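You operate a simulated robot arm through the tools that you are given. There is no shell and no other tool. Be economical: measure what you need, move in short steps, check, and stop when the job is done.

You are at the controls of a simulated robot arm. One attempt, no reset.

TASK
Uncap the purple-capped vial from the long white rack with the capping block and put it back in its well.
Fine: grip it first; cap on the block's CAP mark; free the grip.

It is judged by the outcome, as a careful person would: the job done as asked, and still so three seconds after it is handed in. It fails if anything else is knocked over, pushed out of place, dropped, spilled or broken. Lids that push on must go on centred and level and be pressed home; caps that screw on are set level and turned clockwise until they are tight.

THE ROBOT
A 5-joint arm with a two-finger parallel gripper, fixed in place. Base frame: the origin is at the foot of the arm, x ahead of it, y to its left, z up; the work surface is at about z = 0.007. Lengths are in m, angles in degrees, forces in N, time in s.
With the tool pointing down near the work surface it reaches from about 0.26 to 0.68 m from the base axis. Its first joint turns from -66.0 to 66.0 degrees. The tool tilts only in the upright plane through the base axis and itself; it spins freely about its own axis. Payload 2.9 kg.
The TCP is the grasp point between the finger pads, 0.03 m short of the fingertips. In the tool frame z runs along the fingers and y along their closing line. Largest opening 0.11 m; finger width 0.02, thickness 0.01; the body of the gripper, 0.048 by 0.112 m, starts 0.055 m behind the TCP.
Orientation is that of the tool frame in the base frame, as a unit quaternion [w, x, y, z]. With the fingers straight down and closing along the base's y, the tool's x points along the base's -x, its y along +y and its z along -z.

THE INTERFACE
- The arm moves only by the tool servo_tool. Its argument "increments" is a list of rows, each a list of 7 numbers: the finger opening in m, from 0 to 0.11, then the shift along the tool's x, y, z in m, then the turn, a rotation vector about the tool's x, y, z in degrees. In form: [[claw, tx, ty, tz, wx, wy, wz], ...]. A call has 1 to 12 rows; each row is the pose to reach, as a shift and turn from the pose commanded when the call began, along the tool's axes at that moment. A row lasts 0.2 s, in which the tool goes at most 0.05 m and 8.6 degrees; a call with a longer step from one row to the next is refused whole, and so is a gripper value outside its range. A pose out of reach is approached as far as the arm can. The call stops where the force on the tool passes 90 N (or 10 N more than at its start, if that is more) or the arm is blocked; 0.2 s more then pass. The fingers move at their own pace (about 0.108 m/s each) and stop on an object; they squeeze with about 30 N. The grip force told is the motor's: it shows also when the fingers shut on nothing. Time passes only in rows, and 0.2 s behind the last, so rows that repeat a pose let the fingers close. The reply holds the time, the measured pose of the TCP, the force on the tool along the base axes, the opening and the grip force, in the units named above and with some noise.
- Cameras (640 x 400 px; columns grow to the right, rows downward): "scene" is fixed at [0.0321, -0.4434, 0.6413]; the picture's right is [0.82, -0.57, 0.00], its down [-0.24, -0.35, -0.91] and it looks along [0.51, 0.75, -0.42] (base axes); focal length 367 px, centre (320, 200). "wrist" rides on the gripper at [-0.036, 0, -0.057] in the tool frame; the picture's right is [0.00, -1.00, 0.00], its down [0.97, 0.00, -0.24] and it looks along [0.24, 0.00, 0.97] (tool axes); focal length 218 px, centre (320, 200). There is no depth. A picture from a camera that has moved, and an enlarged one, comes with that camera's place and axes in the base frame and with its lens. The place of the scene camera against the robot may be out by one fixed shift of up to 0.025 m in any direction.
- camera(camera): a new picture of that camera. It takes no simulated time.
- close_up(camera, box): a new picture of the part [left, top, right, bottom] of that camera's present view, enlarged. It takes no simulated time.
- job_done(): hands the job in; it is judged then, once.

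Go step by step. Nothing tells you positions but the pictures and the camera data: compare them with the known pose of the tool, close in by small moves and look again before you grip or let go. The budget is 120 turns and 84 pictures, counting those below and the enlarged ones. Unless the task says otherwise, let go and move clear before handing in, and close with one line.

The tools are called after ">>>" as a command line: name --pt "numbers of a row" for each row, then --argument value for the rest, lists and objects as JSON in quotes. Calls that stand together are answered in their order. servo_tool: Moves the arm, as the interface text tells. Its arguments: {"type":"object","properties":{"increments":{"type":"array","items":{"type":"array","items":{"type":"number"}}}},"required":["increments"]} The other tools are called the same way: camera (camera) takes a picture; close_up (camera, box) takes an enlarged picture of a part of a camera's view; job_done () hands the job in.

At the start:

```text
t: 0.0
ee_pos: [0.3579, 0.2046, 0.2971]
orientation: [0.001, 0.001, 1.0, 0.0]
contact_force: [-0.1, 0.4, -0.4]
finger_gap: 0.1097
gripper_force: 0.0
```

scene: 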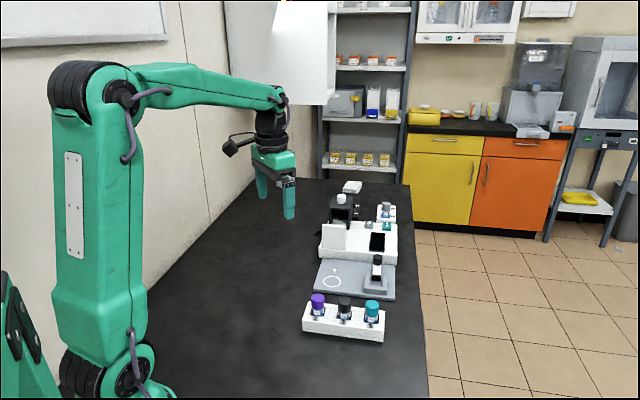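
wrist: 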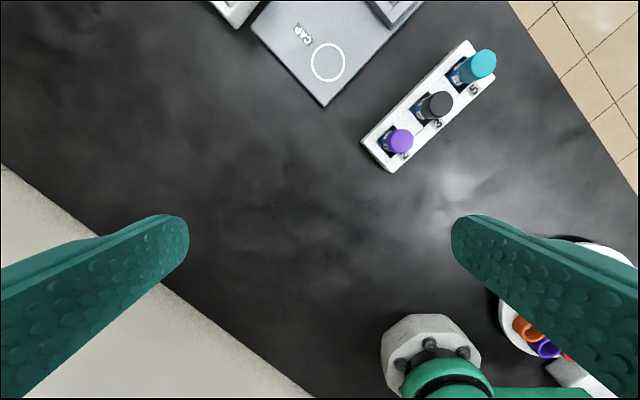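

I see a white rack with three vials (purple, black, teal) and a grey capping block with a CAP ring. I'll take close-ups of both first.

>>> close_up --camera "scene" --box '[290, 170, 420, 350]'

>>> close_up --camera "wrist" --box '[200, 0, 520, 200]'

```text
2.22 times, centred on (355, 260) of scene
camera zoom: at [0.0321, -0.4434, 0.6413], right [0.82, -0.57, 0.0], down [-0.24, -0.35, -0.91], along [0.51, 0.75, -0.42], focal length 816 px, centre (242, 67)
```

zoom: 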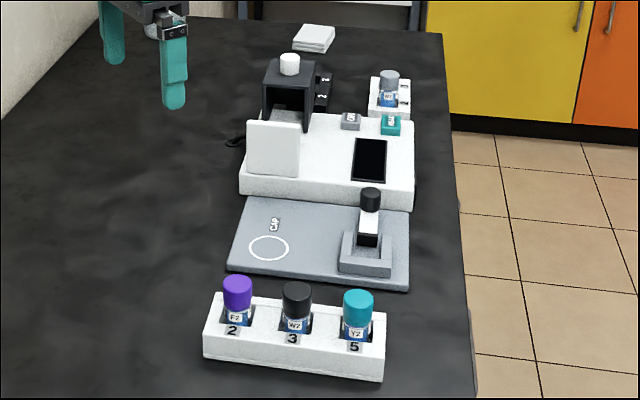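

```text
2.00 times, centred on (360, 100) of wrist
camera zoom: at [0.3942, 0.2037, 0.3542], right [0.0, -1.0, 0.0], down [-0.97, 0.0, 0.24], along [-0.24, 0.0, -0.97], focal length 436 px, centre (240, 400)
```

zoom: 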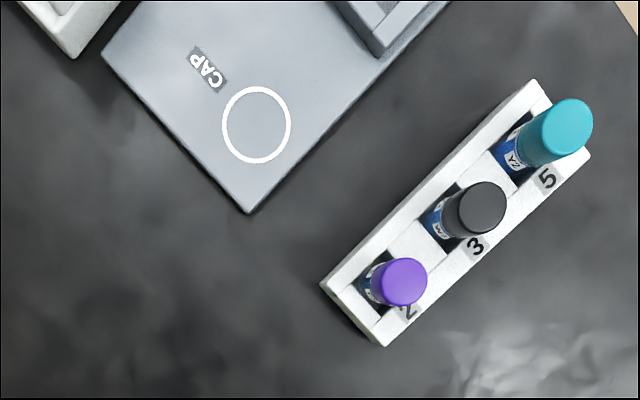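

I want a better look at the block's clamp, so I'll move over it at this height.

>>> servo_tool --pt "0.11 -0.04 -0.015 0 0 0 0" --pt "0.11 -0.08 -0.03 0 0 0 0" --pt "0.11 -0.12 -0.045 0 0 0 0" --pt "0.11 -0.16 -0.06 0 0 0 0" --pt "0.11 -0.16 -0.06 0 0 0 0"

>>> camera --camera "wrist"

>>> close_up --camera "scene" --box '[310, 250, 400, 305]'

```text
t: 1.2
ee_pos: [0.5172, 0.1449, 0.2986]
orientation: [0.0, 0.0, 1.0, 0.0]
contact_force: [-0.4, -0.2, -0.5]
finger_gap: 0.11
gripper_force: 0.0
```

```text
79 pictures are left
camera wrist: at [0.5532, 0.1441, 0.3559], right [0.0, -1.0, 0.0], down [-0.97, 0.0, 0.24], along [-0.24, 0.0, -0.97], focal length 218 px, centre (320, 200)
```

wrist: 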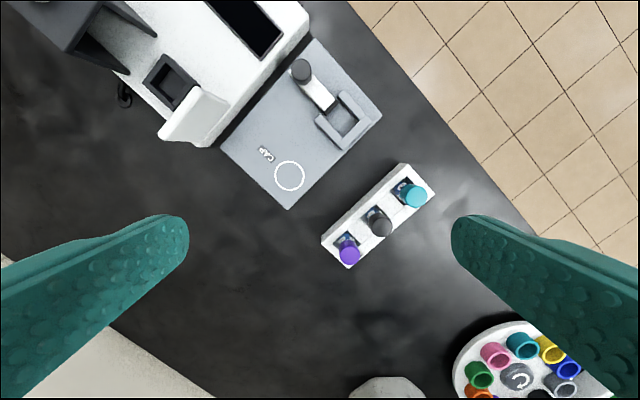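

```text
7.11 times, centred on (355, 278) of scene
camera zoom: at [0.0321, -0.4434, 0.6413], right [0.82, -0.57, 0.0], down [-0.24, -0.35, -0.91], along [0.51, 0.75, -0.42], focal length 2612 px, centre (71, -351)
```

zoom: 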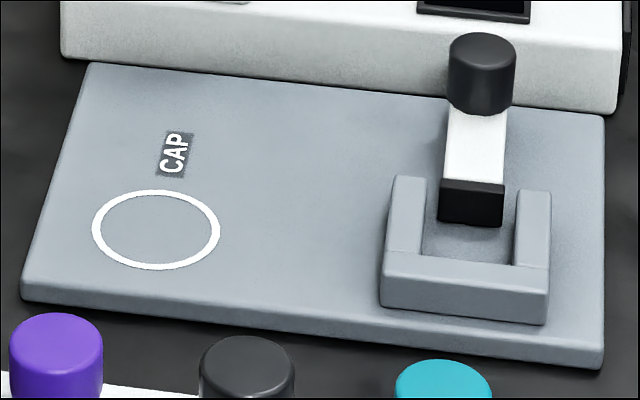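

>>> close_up --camera "wrist" --box '[210, 40, 402, 160]'

>>> close_up --camera "wrist" --box '[310, 155, 450, 275]'

```text
3.33 times, centred on (306, 100) of wrist
camera zoom: at [0.5532, 0.1441, 0.3559], right [0.0, -1.0, 0.0], down [-0.97, 0.0, 0.24], along [-0.24, 0.0, -0.97], focal length 728 px, centre (367, 533)
```

zoom: 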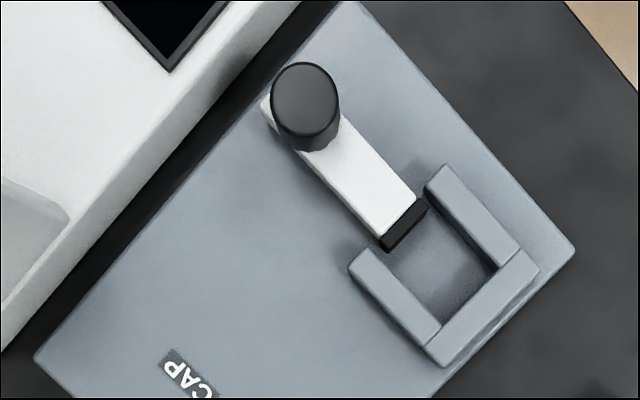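

```text
3.33 times, centred on (380, 215) of wrist
camera zoom: at [0.5532, 0.1441, 0.3559], right [0.0, -1.0, 0.0], down [-0.97, 0.0, 0.24], along [-0.24, 0.0, -0.97], focal length 728 px, centre (120, 150)
```

zoom: 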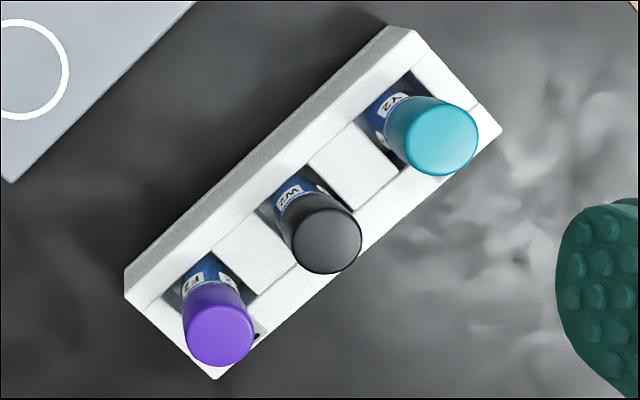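

The clamp is a sliding bar with a knob that pushes a pad into a U-nest. The purple cap top is near (0.400, 0.101, 0.069), and the rack lies at 45°. Next I'll turn the tool 45° and look at the rack from closer.

>>> servo_tool --pt "0.11 0.02 -0.0075 0.0165 0 0 -7.5" --pt "0.11 0.039 -0.015 0.033 0 0 -15" --pt "0.11 0.0585 -0.0225 0.049 0 0 -22.5" --pt "0.11 0.078 -0.03 0.066 0 0 -30" --pt "0.11 0.0975 -0.0375 0.082 0 0 -37.5" --pt "0.11 0.117 -0.045 0.0986 0 0 -45" --pt "0.11 0.117 -0.045 0.0986 0 0 -45"

>>> camera --camera "wrist"

>>> camera --camera "scene"

```text
t: 2.8
ee_pos: [0.4011, 0.0987, 0.1975]
orientation: [0.0, -0.384, 0.923, 0.0]
contact_force: [1.2, 0.6, -0.7]
finger_gap: 0.1098
gripper_force: 0.1
```

```text
75 pictures are left
camera wrist: at [0.4267, 0.1237, 0.2543], right [0.71, -0.71, 0.0], down [-0.69, -0.69, 0.24], along [-0.17, -0.17, -0.97], focal length 218 px, centre (320, 200)
```

wrist: 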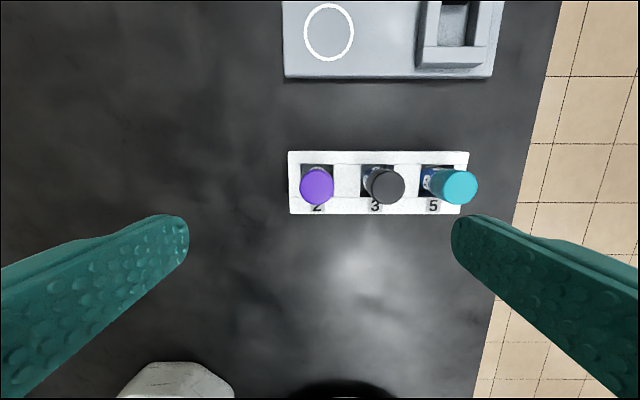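

```text
74 pictures are left
```

scene: 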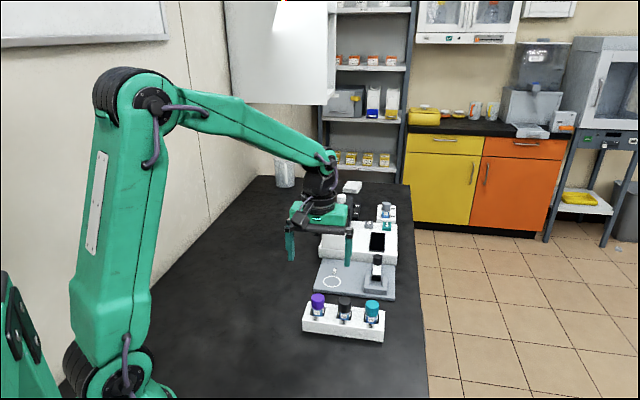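

>>> close_up --camera "wrist" --box '[270, 140, 390, 220]'

>>> close_up --camera "scene" --box '[296, 284, 392, 344]'

```text
5.00 times, centred on (330, 180) of wrist
camera zoom: at [0.4267, 0.1237, 0.2543], right [0.71, -0.71, 0.0], down [-0.69, -0.69, 0.24], along [-0.17, -0.17, -0.97], focal length 1091 px, centre (270, 300)
```

zoom: 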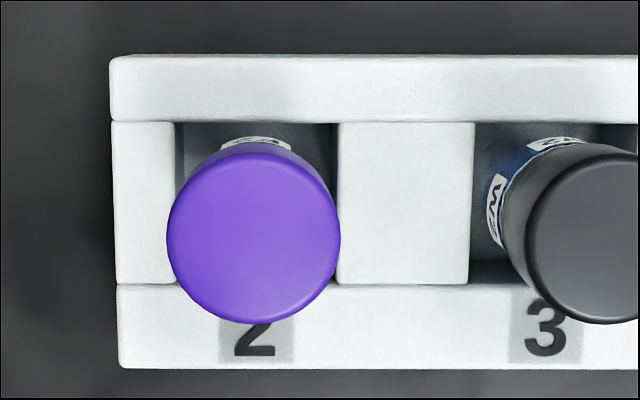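

```text
6.67 times, centred on (344, 314) of scene
camera zoom: at [0.0321, -0.4434, 0.6413], right [0.82, -0.57, 0.0], down [-0.24, -0.35, -0.91], along [0.51, 0.75, -0.42], focal length 2449 px, centre (160, -560)
```

zoom: 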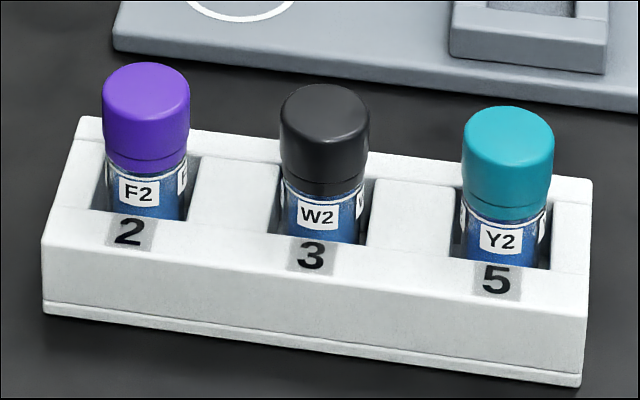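

Purple vial's axis is at about (0.4006, 0.1012), rack top is about 0.036, and the cap spans about 0.048–0.068. Before gripping, I'll measure the nest, knob and ring in this same orientation.

>>> servo_tool --pt "0.11 -0.03 -0.025 0 0 0 0" --pt "0.11 -0.06 -0.05 0 0 0 0" --pt "0.11 -0.09 -0.075 0 0 0 0" --pt "0.11 -0.12 -0.1 0 0 0 0" --pt "0.11 -0.1445 -0.1257 0 0 0 0" --pt "0.11 -0.1445 -0.1257 0 0 0 0"

>>> camera --camera "wrist"

>>> close_up --camera "wrist" --box '[210, 70, 402, 190]'

```text
t: 4.2
ee_pos: [0.5925, 0.1139, 0.1978]
orientation: [0.0, -0.383, 0.924, 0.0]
contact_force: [0.4, -0.5, 0.4]
finger_gap: 0.1102
gripper_force: 0.1
```

```text
71 pictures are left
camera wrist: at [0.6186, 0.1378, 0.2549], right [0.71, -0.71, 0.0], down [-0.69, -0.69, 0.24], along [-0.17, -0.17, -0.97], focal length 218 px, centre (320, 200)
```

wrist: 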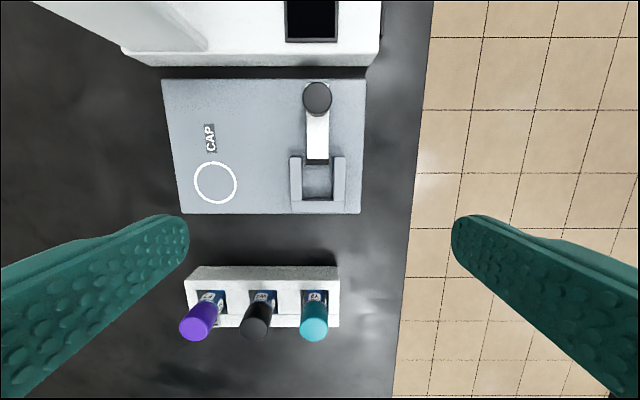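

```text
3.33 times, centred on (306, 130) of wrist
camera zoom: at [0.6186, 0.1378, 0.2549], right [0.71, -0.71, 0.0], down [-0.69, -0.69, 0.24], along [-0.17, -0.17, -0.97], focal length 728 px, centre (367, 433)
```

zoom: 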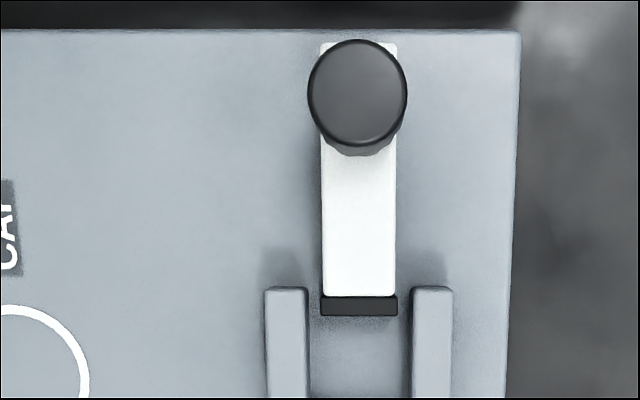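

>>> close_up --camera "wrist" --box '[260, 140, 372, 210]'

>>> close_up --camera "wrist" --box '[160, 140, 272, 210]'

>>> close_up --camera "scene" --box '[350, 248, 406, 304]'

```text
5.71 times, centred on (316, 175) of wrist
camera zoom: at [0.6186, 0.1378, 0.2549], right [0.71, -0.71, 0.0], down [-0.69, -0.69, 0.24], along [-0.17, -0.17, -0.97], focal length 1247 px, centre (343, 343)
```

zoom: 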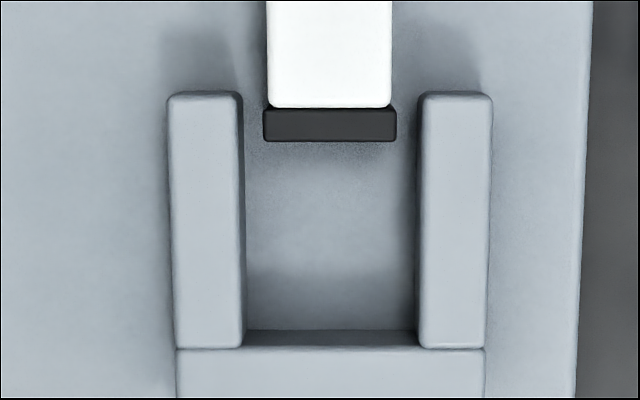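

```text
5.71 times, centred on (216, 175) of wrist
camera zoom: at [0.6186, 0.1378, 0.2549], right [0.71, -0.71, 0.0], down [-0.69, -0.69, 0.24], along [-0.17, -0.17, -0.97], focal length 1247 px, centre (914, 343)
```

zoom: 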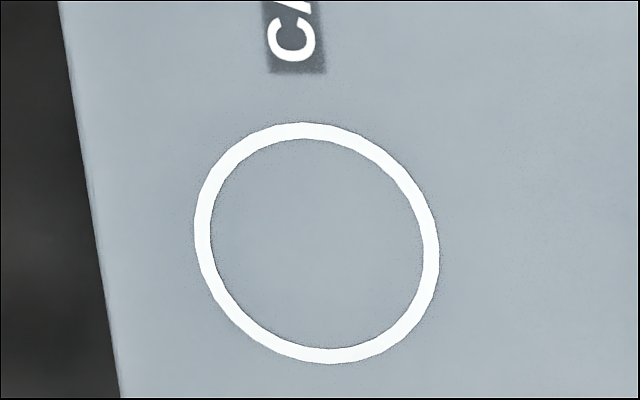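

```text
7.14 times, centred on (378, 276) of scene
camera zoom: at [0.0321, -0.4434, 0.6413], right [0.82, -0.57, 0.0], down [-0.24, -0.35, -0.91], along [0.51, 0.75, -0.42], focal length 2624 px, centre (-94, -343)
```

zoom: 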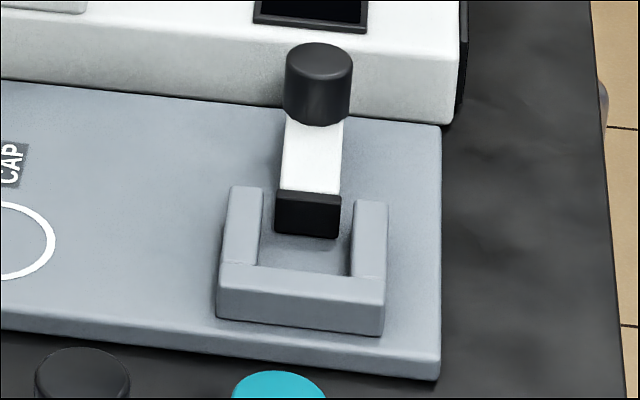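

Nest centre is at about (0.589, 0.112), the knob at (0.645, 0.167) and the ring at (0.5095, 0.192). Now I'll go back above the purple vial with the fingers narrowed and check alignment.

>>> servo_tool --pt "0.11 0.03 0.027 0 0 0 0" --pt "0.09 0.06 0.054 0 0 0 0" --pt "0.07 0.09 0.081 0 0 0 0" --pt "0.05 0.12 0.108 0 0 0 0" --pt "0.05 0.144 0.1283 0 0 0 0" --pt "0.05 0.144 0.1283 0.04 0 0 0" --pt "0.05 0.144 0.1283 0.078 0 0 0" --pt "0.05 0.144 0.1283 0.078 0 0 0"

>>> camera --camera "wrist"

>>> close_up --camera "scene" --box '[280, 230, 400, 350]'

```text
t: 6.0
ee_pos: [0.401, 0.0993, 0.1239]
orientation: [0.0, -0.382, 0.924, 0.0]
contact_force: [0.1, -0.4, 0.1]
finger_gap: 0.0503
gripper_force: 0.1
```

```text
66 pictures are left
camera wrist: at [0.4264, 0.1239, 0.1798], right [0.71, -0.71, 0.0], down [-0.69, -0.69, 0.24], along [-0.17, -0.17, -0.97], focal length 218 px, centre (320, 200)
```

wrist: 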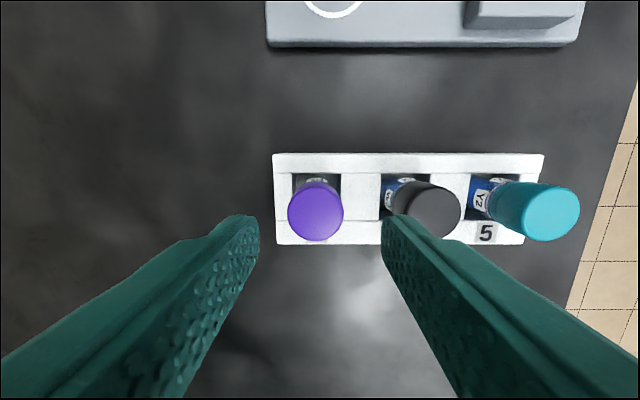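

```text
3.33 times, centred on (340, 290) of scene
camera zoom: at [0.0321, -0.4434, 0.6413], right [0.82, -0.57, 0.0], down [-0.24, -0.35, -0.91], along [0.51, 0.75, -0.42], focal length 1224 px, centre (253, -100)
```

zoom: 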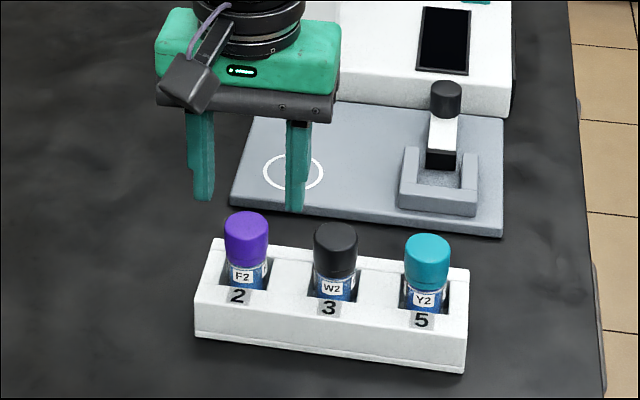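

Cap sits about 2 mm off the finger centre. I'll correct that, descend so the tips reach just below the cap, and look before closing.

>>> servo_tool --pt "0.05 -0.0019 0.0021 0 0 0 0" --pt "0.05 -0.0019 0.0021 0.015 0 0 0" --pt "0.05 -0.0019 0.0021 0.03 0 0 0" --pt "0.05 -0.0019 0.0021 0.04 0 0 0" --pt "0.05 -0.0019 0.0021 0.048 0 0 0" --pt "0.05 -0.0019 0.0021 0.048 0 0 0"

>>> camera --camera "wrist"

>>> close_up --camera "scene" --box '[280, 250, 380, 350]'

```text
t: 7.4
ee_pos: [0.4005, 0.1029, 0.0738]
orientation: [0.0, -0.382, 0.924, 0.0]
contact_force: [-0.2, -1.3, 0.5]
finger_gap: 0.0499
gripper_force: 0.0
```

```text
64 pictures are left
camera wrist: at [0.4258, 0.1278, 0.1307], right [0.71, -0.71, 0.0], down [-0.69, -0.69, 0.24], along [-0.17, -0.17, -0.97], focal length 218 px, centre (320, 200)
```

wrist: 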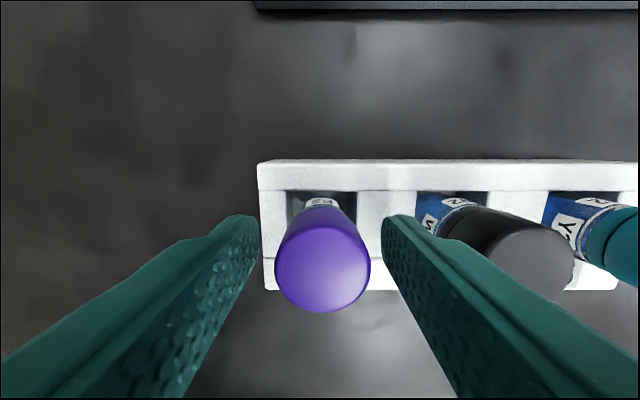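

```text
4.00 times, centred on (330, 300) of scene
camera zoom: at [0.0321, -0.4434, 0.6413], right [0.82, -0.57, 0.0], down [-0.24, -0.35, -0.91], along [0.51, 0.75, -0.42], focal length 1469 px, centre (280, -200)
```

zoom: 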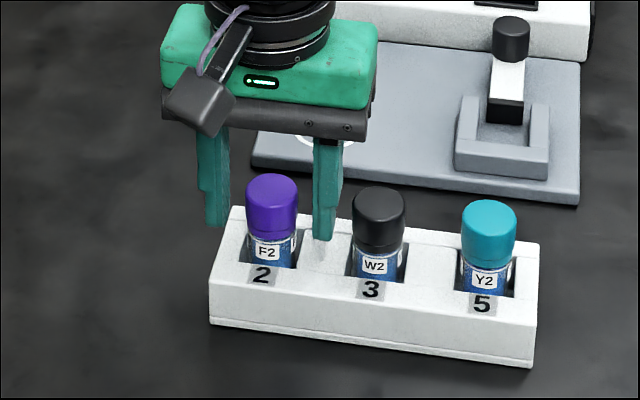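

Aligned within about 1.5 mm. I'll close on the cap.

>>> servo_tool --pt "0.03 0.001 0 0 0 0 0" --pt "0.02 0.001 0 0 0 0 0" --pt "0.02 0.001 0 0 0 0 0" --pt "0.02 0.001 0 0 0 0 0"

>>> camera --camera "wrist"

```text
t: 8.4
ee_pos: [0.4007, 0.1042, 0.0734]
orientation: [0.0, -0.382, 0.924, 0.0]
contact_force: [0.2, -0.9, 1.4]
finger_gap: 0.0288
gripper_force: 30.1
```

```text
62 pictures are left
camera wrist: at [0.4257, 0.1275, 0.1306], right [0.71, -0.71, 0.0], down [-0.69, -0.69, 0.24], along [-0.17, -0.17, -0.97], focal length 218 px, centre (320, 200)
```

wrist: 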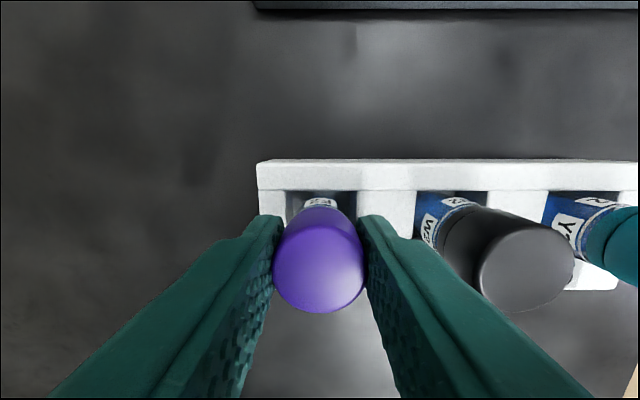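

Gripped at a gap of 28.8 mm. Lifting straight up.

>>> servo_tool --pt "0.02 0 0 -0.01 0 0 0" --pt "0.02 0 0 -0.03 0 0 0" --pt "0.02 0 0 -0.055 0 0 0" --pt "0.02 0 0 -0.08 0 0 0" --pt "0.02 0 0 -0.08 0 0 0"

>>> close_up --camera "scene" --box '[280, 220, 400, 350]'

>>> camera --camera "wrist"

```text
t: 9.6
ee_pos: [0.4012, 0.1033, 0.1525]
orientation: [0.001, -0.383, 0.924, -0.001]
contact_force: [0.6, 0.0, 0.3]
finger_gap: 0.0285
gripper_force: 30.4
```

```text
3.08 times, centred on (340, 285) of scene
camera zoom: at [0.0321, -0.4434, 0.6413], right [0.82, -0.57, 0.0], down [-0.24, -0.35, -0.91], along [0.51, 0.75, -0.42], focal length 1130 px, centre (258, -62)
```

zoom: 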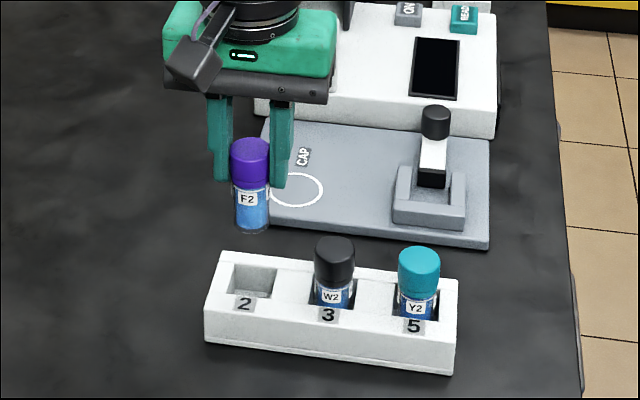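

```text
60 pictures are left
camera wrist: at [0.4258, 0.1276, 0.2094], right [0.71, -0.71, 0.0], down [-0.69, -0.69, 0.24], along [-0.17, -0.17, -0.97], focal length 218 px, centre (320, 200)
```

wrist: 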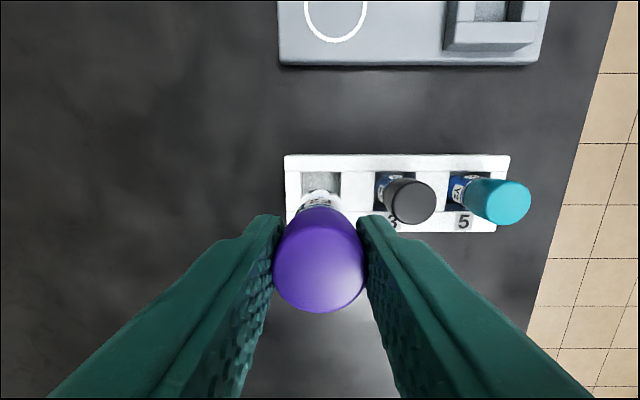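

The vial came up whole; its bottom is about 62 mm below the TCP. Carrying it over to above the nest.

>>> servo_tool --pt "0.02 -0.03 -0.025 0 0 0 0" --pt "0.02 -0.06 -0.05 0 0 0 0" --pt "0.02 -0.09 -0.075 0 0 0 0" --pt "0.02 -0.12 -0.1 0 0 0 0" --pt "0.02 -0.1406 -0.1266 0 0 0 0" --pt "0.02 -0.1406 -0.1266 0 0 0 0" --pt "0.02 -0.1406 -0.1266 0 0 0 0"

>>> camera --camera "wrist"

>>> close_up --camera "scene" --box '[320, 200, 420, 310]'

```text
t: 11.2
ee_pos: [0.5876, 0.1129, 0.1506]
orientation: [0.0, -0.382, 0.924, 0.0]
contact_force: [-0.7, 1.0, -0.3]
finger_gap: 0.0288
gripper_force: 30.0
```

```text
59 pictures are left
camera wrist: at [0.6135, 0.1378, 0.2081], right [0.71, -0.71, 0.0], down [-0.69, -0.69, 0.24], along [-0.17, -0.17, -0.97], focal length 218 px, centre (320, 200)
```

wrist: 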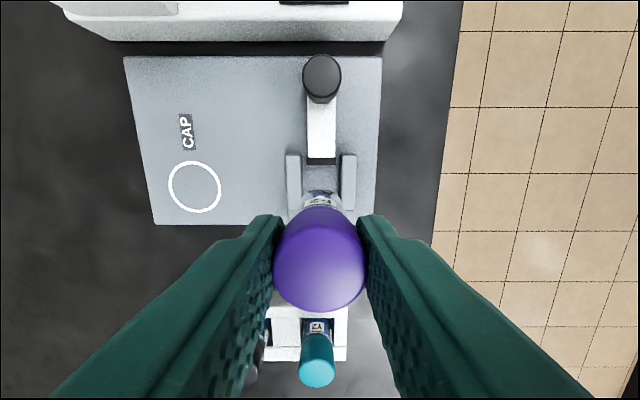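

```text
3.64 times, centred on (370, 255) of scene
camera zoom: at [0.0321, -0.4434, 0.6413], right [0.82, -0.57, 0.0], down [-0.24, -0.35, -0.91], along [0.51, 0.75, -0.42], focal length 1336 px, centre (138, 0)
```

zoom: 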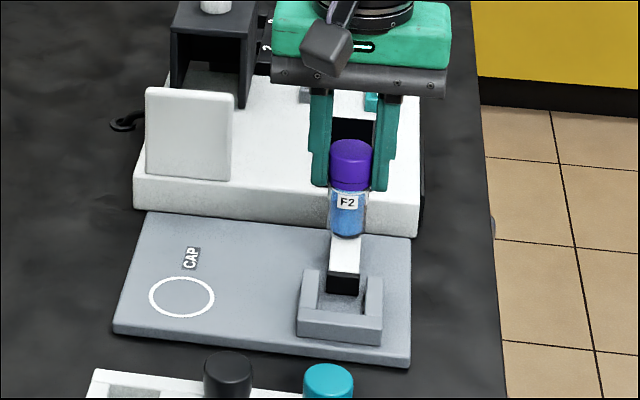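

>>> close_up --camera "wrist" --box '[272, 140, 368, 220]'

```text
5.00 times, centred on (320, 180) of wrist
camera zoom: at [0.6135, 0.1378, 0.2081], right [0.71, -0.71, 0.0], down [-0.69, -0.69, 0.24], along [-0.17, -0.17, -0.97], focal length 1091 px, centre (320, 300)
```

zoom: 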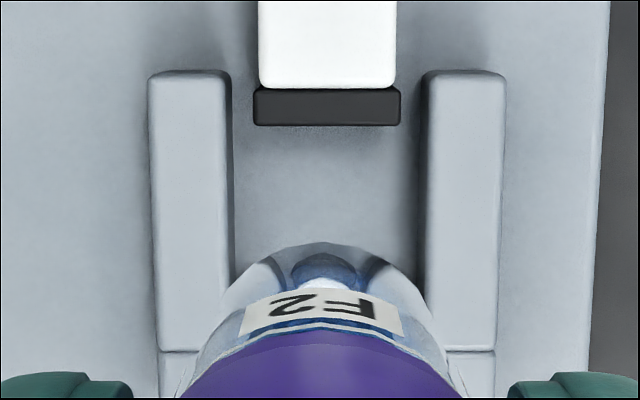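

Nest centre is 1.2 mm to +a and I want 2.5 mm more in +p. Correct and lower to just above the walls, then look.

>>> servo_tool --pt "0.02 -0.0025 -0.0011 0 0 0 0" --pt "0.02 -0.0025 -0.0011 0.015 0 0 0" --pt "0.02 -0.0025 -0.0011 0.03 0 0 0" --pt "0.02 -0.0025 -0.0011 0.044 0 0 0" --pt "0.02 -0.0025 -0.0011 0.044 0 0 0"

>>> close_up --camera "wrist" --box '[256, 100, 384, 230]'

>>> close_up --camera "scene" --box '[340, 230, 410, 310]'

```text
t: 12.4
ee_pos: [0.5896, 0.1139, 0.1075]
orientation: [0.0, -0.383, 0.924, 0.0]
contact_force: [0.0, 0.8, 0.1]
finger_gap: 0.0286
gripper_force: 30.0
```

```text
3.08 times, centred on (320, 165) of wrist
camera zoom: at [0.6147, 0.1378, 0.1648], right [0.71, -0.71, 0.0], down [-0.69, -0.69, 0.24], along [-0.17, -0.17, -0.97], focal length 672 px, centre (320, 308)
```

zoom: 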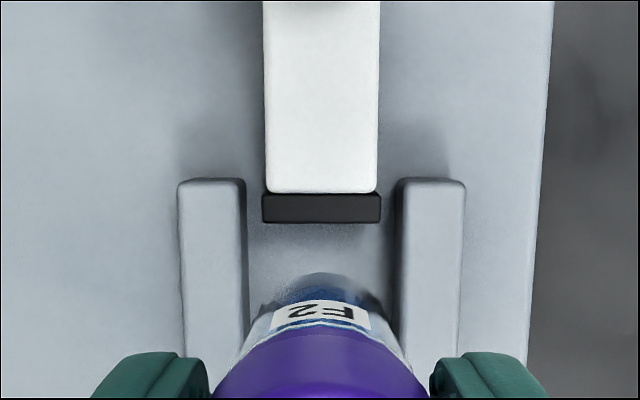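

```text
5.00 times, centred on (375, 270) of scene
camera zoom: at [0.0321, -0.4434, 0.6413], right [0.82, -0.57, 0.0], down [-0.24, -0.35, -0.91], along [0.51, 0.75, -0.42], focal length 1836 px, centre (45, -150)
```

zoom: 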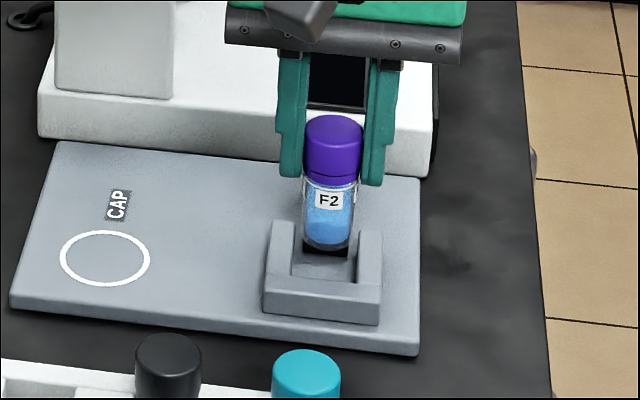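

Centred between the walls. I'll lower in most of the way, with a small +p nudge.

>>> servo_tool --pt "0.02 -0.0015 0 0 0 0 0" --pt "0.02 -0.0015 0 0.008 0 0 0" --pt "0.02 -0.0015 0 0.016 0 0 0" --pt "0.02 -0.0015 0 0.022 0 0 0" --pt "0.02 -0.0015 0 0.024 0 0 0" --pt "0.02 -0.0015 0 0.024 0 0 0"

>>> close_up --camera "scene" --box '[350, 244, 406, 304]'

>>> close_up --camera "wrist" --box '[256, 60, 384, 230]'

```text
t: 13.8
ee_pos: [0.5926, 0.1169, 0.0846]
orientation: [0.001, -0.383, 0.924, 0.001]
contact_force: [-0.7, 0.0, 0.0]
finger_gap: 0.0289
gripper_force: 30.1
```

```text
6.67 times, centred on (378, 274) of scene
camera zoom: at [0.0321, -0.4434, 0.6413], right [0.82, -0.57, 0.0], down [-0.24, -0.35, -0.91], along [0.51, 0.75, -0.42], focal length 2449 px, centre (-67, -293)
```

zoom: 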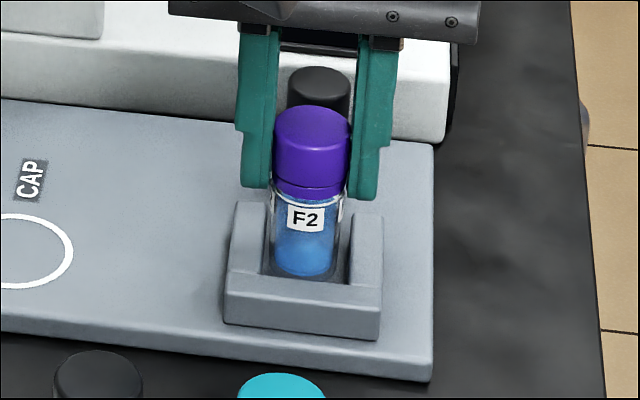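

```text
2.35 times, centred on (320, 145) of wrist
camera zoom: at [0.6161, 0.1407, 0.1416], right [0.71, -0.71, 0.0], down [-0.69, -0.69, 0.24], along [-0.17, -0.17, -0.97], focal length 514 px, centre (320, 329)
```

zoom: 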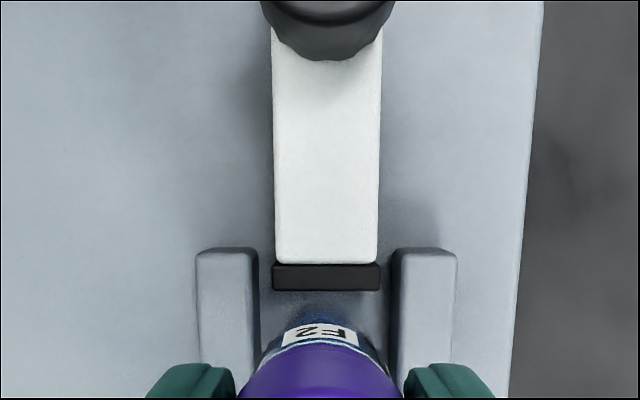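

Still about 5 mm above the floor by my estimate. I'll centre by 1 mm and lower in millimetre rows, watching the force.

>>> servo_tool --pt "0.02 0 -0.001 0 0 0 0" --pt "0.02 0 -0.001 0.001 0 0 0" --pt "0.02 0 -0.001 0.002 0 0 0" --pt "0.02 0 -0.001 0.003 0 0 0" --pt "0.02 0 -0.001 0.003 0 0 0"

```text
t: 15.0
ee_pos: [0.5928, 0.1151, 0.0811]
orientation: [0.0, -0.382, 0.924, 0.0]
contact_force: [0.2, 0.2, -0.9]
finger_gap: 0.0285
gripper_force: 29.6
```

>>> servo_tool --pt "0.02 0 0 0.001 0 0 0" --pt "0.02 0 0 0.0015 0 0 0" --pt "0.02 0 0 0.0015 0 0 0"

>>> close_up --camera "scene" --box '[350, 244, 406, 304]'

```text
t: 15.8
ee_pos: [0.5924, 0.117, 0.0799]
orientation: [0.0, -0.383, 0.924, 0.0]
contact_force: [0.4, 0.5, -0.3]
finger_gap: 0.0286
gripper_force: 30.0
```

```text
6.67 times, centred on (378, 274) of scene
camera zoom: at [0.0321, -0.4434, 0.6413], right [0.82, -0.57, 0.0], down [-0.24, -0.35, -0.91], along [0.51, 0.75, -0.42], focal length 2449 px, centre (-67, -293)
```

zoom: 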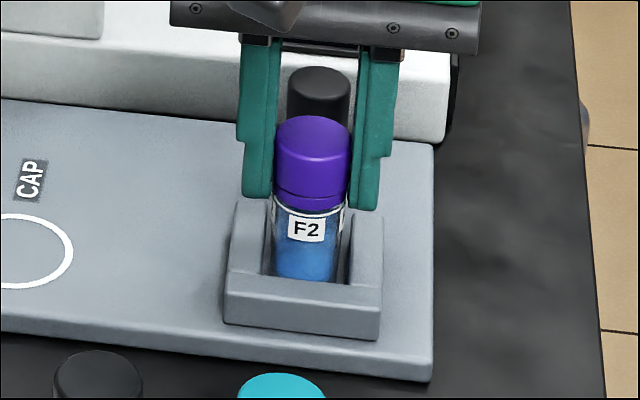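

>>> servo_tool --pt "0.02 0 0 0.001 0 0 0" --pt "0.02 0 0 0.002 0 0 0" --pt "0.02 0 0 0.002 0 0 0"

```text
t: 16.6
ee_pos: [0.5937, 0.1158, 0.0776]
orientation: [0.001, -0.382, 0.924, 0.001]
contact_force: [0.3, 0.8, 1.9]
finger_gap: 0.0285
gripper_force: 29.9
```

>>> servo_tool --pt "0.02 0 0 0.001 0 0 0" --pt "0.02 0 0 0.001 0 0 0"

>>> close_up --camera "scene" --box '[350, 244, 406, 304]'

```text
t: 17.2
ee_pos: [0.5924, 0.115, 0.0759]
orientation: [0.001, -0.383, 0.924, 0.0]
contact_force: [-0.9, 0.3, 6.2]
finger_gap: 0.0285
gripper_force: 30.2
```

```text
6.67 times, centred on (378, 274) of scene
camera zoom: at [0.032, -0.4434, 0.6413], right [0.82, -0.57, 0.0], down [-0.24, -0.35, -0.91], along [0.51, 0.75, -0.42], focal length 2449 px, centre (-67, -293)
```

zoom: 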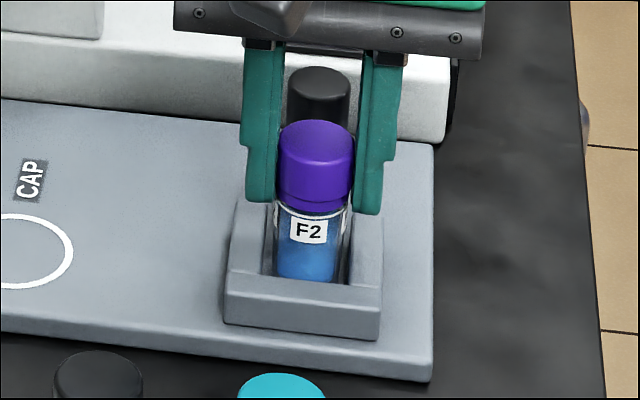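

Contact on the nest floor (6 N). I'll release, raise clear, and check it stands.

>>> servo_tool --pt "0.035 0 0 -0.001 0 0 0" --pt "0.05 0 0 -0.001 0 0 0" --pt "0.05 0 0 -0.001 0 0 0" --pt "0.05 0 0 -0.02 0 0 0" --pt "0.05 0 0 -0.045 0 0 0" --pt "0.05 0 0 -0.07 0 0 0" --pt "0.05 0 0 -0.07 0 0 0"

>>> camera --camera "wrist"

>>> close_up --camera "wrist" --box '[256, 30, 384, 240]'

>>> close_up --camera "scene" --box '[350, 244, 406, 304]'

```text
t: 18.8
ee_pos: [0.5936, 0.113, 0.1462]
orientation: [0.0, -0.382, 0.924, -0.001]
contact_force: [-0.7, -0.7, 0.1]
finger_gap: 0.0501
gripper_force: 0.1
```

```text
50 pictures are left
camera wrist: at [0.6186, 0.138, 0.2031], right [0.71, -0.71, 0.0], down [-0.69, -0.69, 0.24], along [-0.17, -0.17, -0.97], focal length 218 px, centre (320, 200)
```

wrist: 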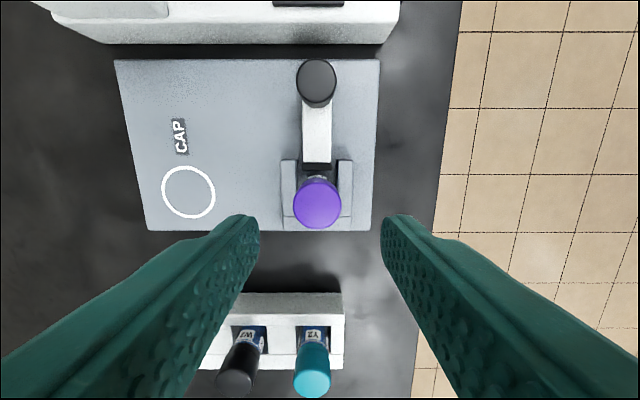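

```text
1.90 times, centred on (320, 135) of wrist
camera zoom: at [0.6186, 0.138, 0.2031], right [0.71, -0.71, 0.0], down [-0.69, -0.69, 0.24], along [-0.17, -0.17, -0.97], focal length 416 px, centre (320, 324)
```

zoom: 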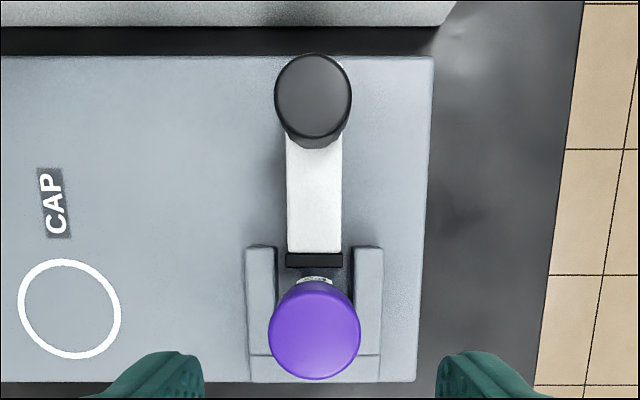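

```text
6.67 times, centred on (378, 274) of scene
camera zoom: at [0.0321, -0.4434, 0.6413], right [0.82, -0.57, 0.0], down [-0.24, -0.35, -0.91], along [0.51, 0.75, -0.42], focal length 2449 px, centre (-67, -293)
```

zoom: 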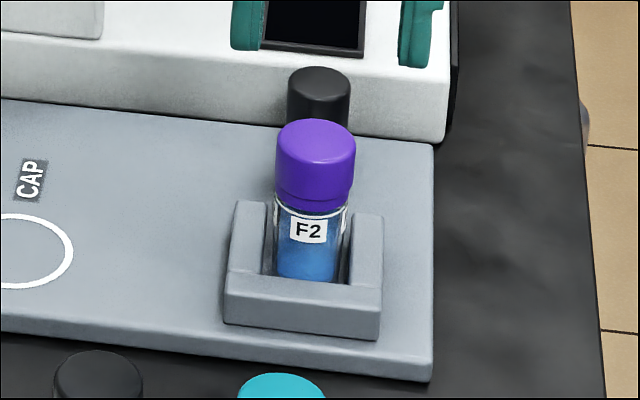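

Vial stands upright in the nest. Next I'll go over the clamp knob at about (0.645, 0.168) and check before descending.

>>> servo_tool --pt "0.05 -0.025 0.001 0 0 0 0" --pt "0.05 -0.05 0.0022 0 0 0 0" --pt "0.05 -0.0756 0.0022 0 0 0 0" --pt "0.05 -0.0756 0.0022 0.025 0 0 0" --pt "0.05 -0.0756 0.0022 0.045 0 0 0" --pt "0.05 -0.0756 0.0022 0.045 0 0 0"

>>> camera --camera "wrist"

>>> close_up --camera "scene" --box '[330, 210, 420, 310]'

```text
t: 20.2
ee_pos: [0.6441, 0.1709, 0.0998]
orientation: [0.0, -0.382, 0.924, 0.0]
contact_force: [0.8, 0.3, 0.5]
finger_gap: 0.05
gripper_force: 0.1
```

```text
47 pictures are left
camera wrist: at [0.6696, 0.1948, 0.1573], right [0.71, -0.71, 0.0], down [-0.69, -0.69, 0.24], along [-0.17, -0.17, -0.97], focal length 218 px, centre (320, 200)
```

wrist: 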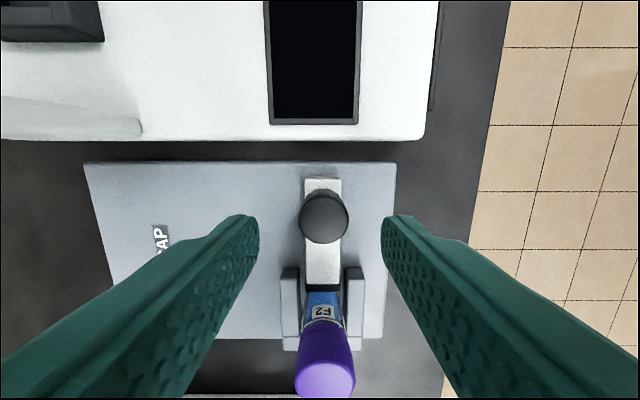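

```text
4.00 times, centred on (375, 260) of scene
camera zoom: at [0.0321, -0.4434, 0.6413], right [0.82, -0.57, 0.0], down [-0.24, -0.35, -0.91], along [0.51, 0.75, -0.42], focal length 1469 px, centre (100, -40)
```

zoom: 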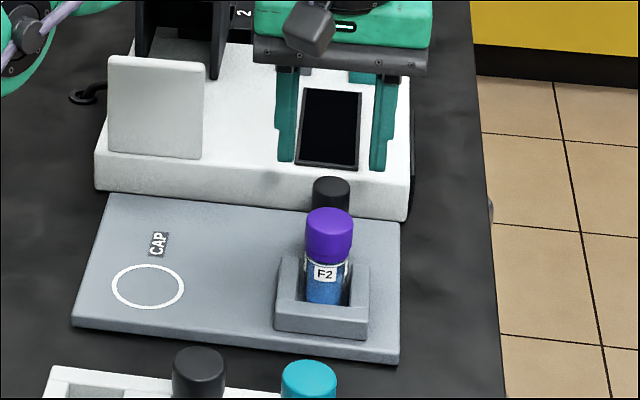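

Knob top is about z 0.05, nearly centred. I'll adjust by 1.5 mm, descend beside it and close.

>>> servo_tool --pt "0.05 -0.0013 -0.0015 0.01 0 0 0" --pt "0.05 -0.0013 -0.0015 0.02 0 0 0" --pt "0.05 -0.0013 -0.0015 0.03 0 0 0" --pt "0.05 -0.0013 -0.0015 0.033 0 0 0" --pt "0.05 -0.0013 -0.0015 0.033 0 0 0" --pt "0.035 -0.0013 -0.0015 0.033 0 0 0" --pt "0.02 -0.0013 -0.0015 0.033 0 0 0" --pt "0.02 -0.0013 -0.0015 0.033 0 0 0" --pt "0.02 -0.0013 -0.0015 0.033 0 0 0"

>>> camera --camera "wrist"

>>> close_up --camera "scene" --box '[340, 230, 410, 310]'

```text
t: 22.2
ee_pos: [0.6456, 0.1692, 0.0669]
orientation: [0.0, -0.384, 0.923, 0.0]
contact_force: [-2.7, 1.6, -1.6]
finger_gap: 0.0247
gripper_force: 44.9
```

```text
45 pictures are left
camera wrist: at [0.6716, 0.1944, 0.1249], right [0.71, -0.71, 0.0], down [-0.69, -0.69, 0.24], along [-0.17, -0.17, -0.97], focal length 218 px, centre (320, 200)
```

wrist: 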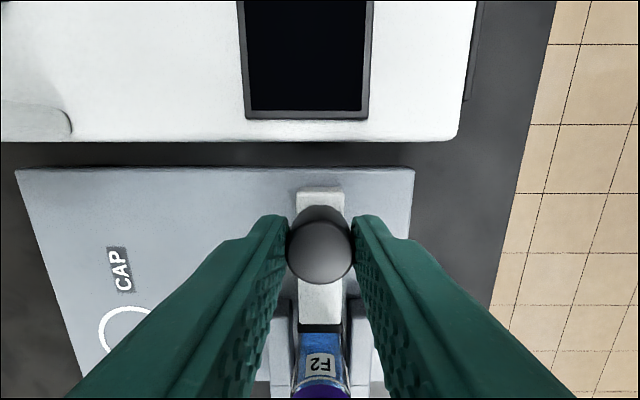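

```text
5.00 times, centred on (375, 270) of scene
camera zoom: at [0.0321, -0.4434, 0.6413], right [0.82, -0.57, 0.0], down [-0.24, -0.35, -0.91], along [0.51, 0.75, -0.42], focal length 1836 px, centre (45, -150)
```

zoom: 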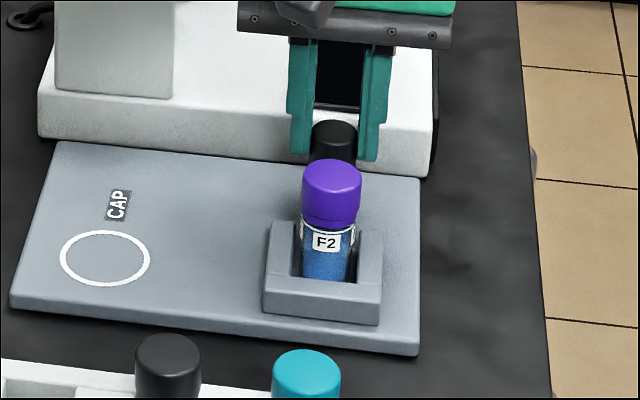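

Knob gripped. I'll slide it gently toward the vial.

>>> servo_tool --pt "0.02 0.0015 0 0 0 0 0" --pt "0.02 0.003 0 0 0 0 0" --pt "0.02 0.0045 0 0 0 0 0" --pt "0.02 0.006 0 0 0 0 0" --pt "0.02 0.006 0 0 0 0 0"

>>> camera --camera "wrist"

```text
t: 23.4
ee_pos: [0.6403, 0.1645, 0.0677]
orientation: [-0.002, -0.382, 0.924, -0.001]
contact_force: [-1.5, -7.5, -7.1]
finger_gap: 0.0247
gripper_force: 44.8
```

```text
43 pictures are left
camera wrist: at [0.6666, 0.1891, 0.1248], right [0.71, -0.71, 0.0], down [-0.69, -0.69, 0.24], along [-0.17, -0.17, -0.97], focal length 218 px, centre (320, 200)
```

wrist: 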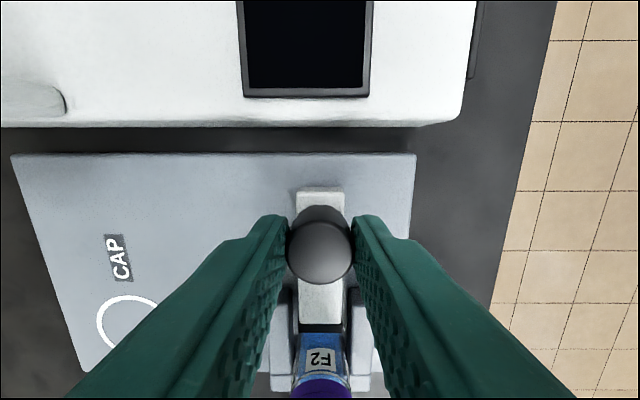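

>>> servo_tool --pt "0.02 0.001 0 0 0 0 0" --pt "0.02 0.002 0 0 0 0 0" --pt "0.02 0.002 0 0 0 0 0"

>>> close_up --camera "scene" --box '[340, 230, 410, 310]'

```text
t: 24.2
ee_pos: [0.6394, 0.1643, 0.0674]
orientation: [0.0, -0.383, 0.924, 0.001]
contact_force: [-0.7, -6.9, -12.3]
finger_gap: 0.0249
gripper_force: 44.9
```

```text
5.00 times, centred on (375, 270) of scene
camera zoom: at [0.0322, -0.4433, 0.6413], right [0.82, -0.57, 0.0], down [-0.24, -0.35, -0.91], along [0.51, 0.75, -0.42], focal length 1836 px, centre (45, -150)
```

zoom: 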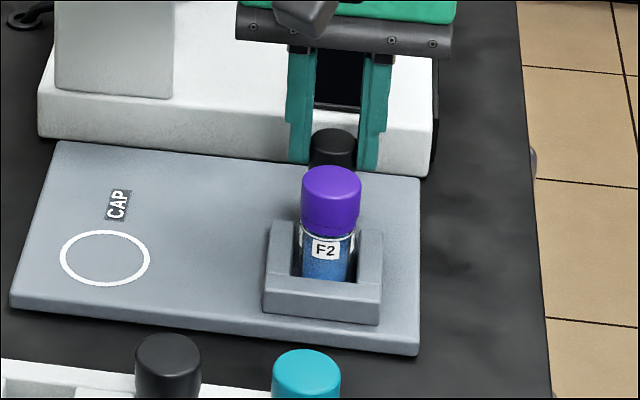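

>>> servo_tool --pt "0.02 0.001 0 0 0 0 0" --pt "0.02 0.002 0 0 0 0 0" --pt "0.02 0.003 0 0 0 0 0" --pt "0.02 0.003 0 0 0 0 0"

>>> camera --camera "wrist"

>>> close_up --camera "scene" --box '[340, 230, 410, 310]'

```text
t: 25.2
ee_pos: [0.6383, 0.1618, 0.0673]
orientation: [-0.001, -0.383, 0.924, -0.001]
contact_force: [0.8, -5.8, -15.6]
finger_gap: 0.0247
gripper_force: 44.8
```

```text
41 pictures are left
camera wrist: at [0.6635, 0.1863, 0.125], right [0.71, -0.71, 0.0], down [-0.69, -0.69, 0.24], along [-0.17, -0.17, -0.97], focal length 218 px, centre (320, 200)
```

wrist: 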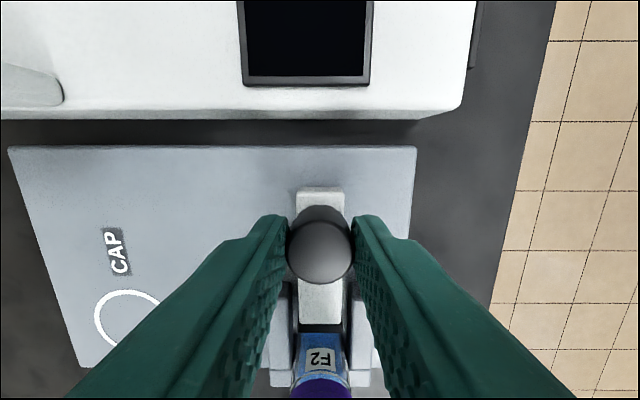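

```text
5.00 times, centred on (375, 270) of scene
camera zoom: at [0.0322, -0.4433, 0.6413], right [0.82, -0.57, 0.0], down [-0.24, -0.35, -0.91], along [0.51, 0.75, -0.42], focal length 1836 px, centre (45, -150)
```

zoom: 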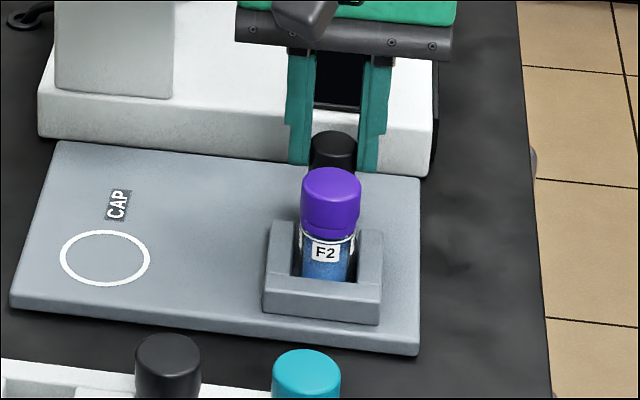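

>>> servo_tool --pt "0.02 0.001 0 0 0 0 0" --pt "0.02 0.002 0 0 0 0 0" --pt "0.02 0.002 0 0 0 0 0"

>>> close_up --camera "scene" --box '[340, 230, 410, 310]'

```text
t: 26.0
ee_pos: [0.6382, 0.1612, 0.0682]
orientation: [0.002, -0.383, 0.924, -0.001]
contact_force: [21.5, -3.0, -22.3]
finger_gap: 0.0247
gripper_force: 45.0
```

```text
5.00 times, centred on (375, 270) of scene
camera zoom: at [0.0323, -0.4433, 0.6413], right [0.82, -0.57, 0.0], down [-0.24, -0.35, -0.91], along [0.51, 0.75, -0.42], focal length 1836 px, centre (45, -150)
```

zoom: 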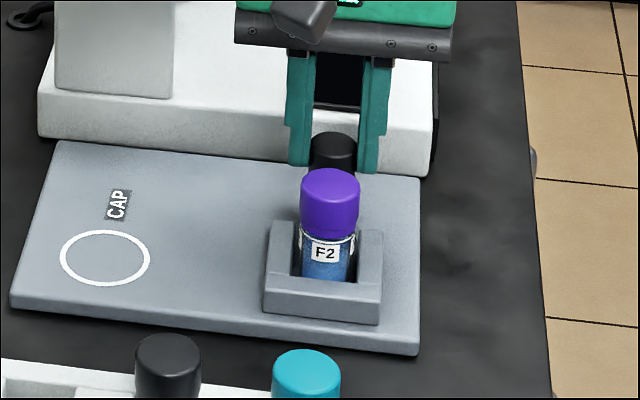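

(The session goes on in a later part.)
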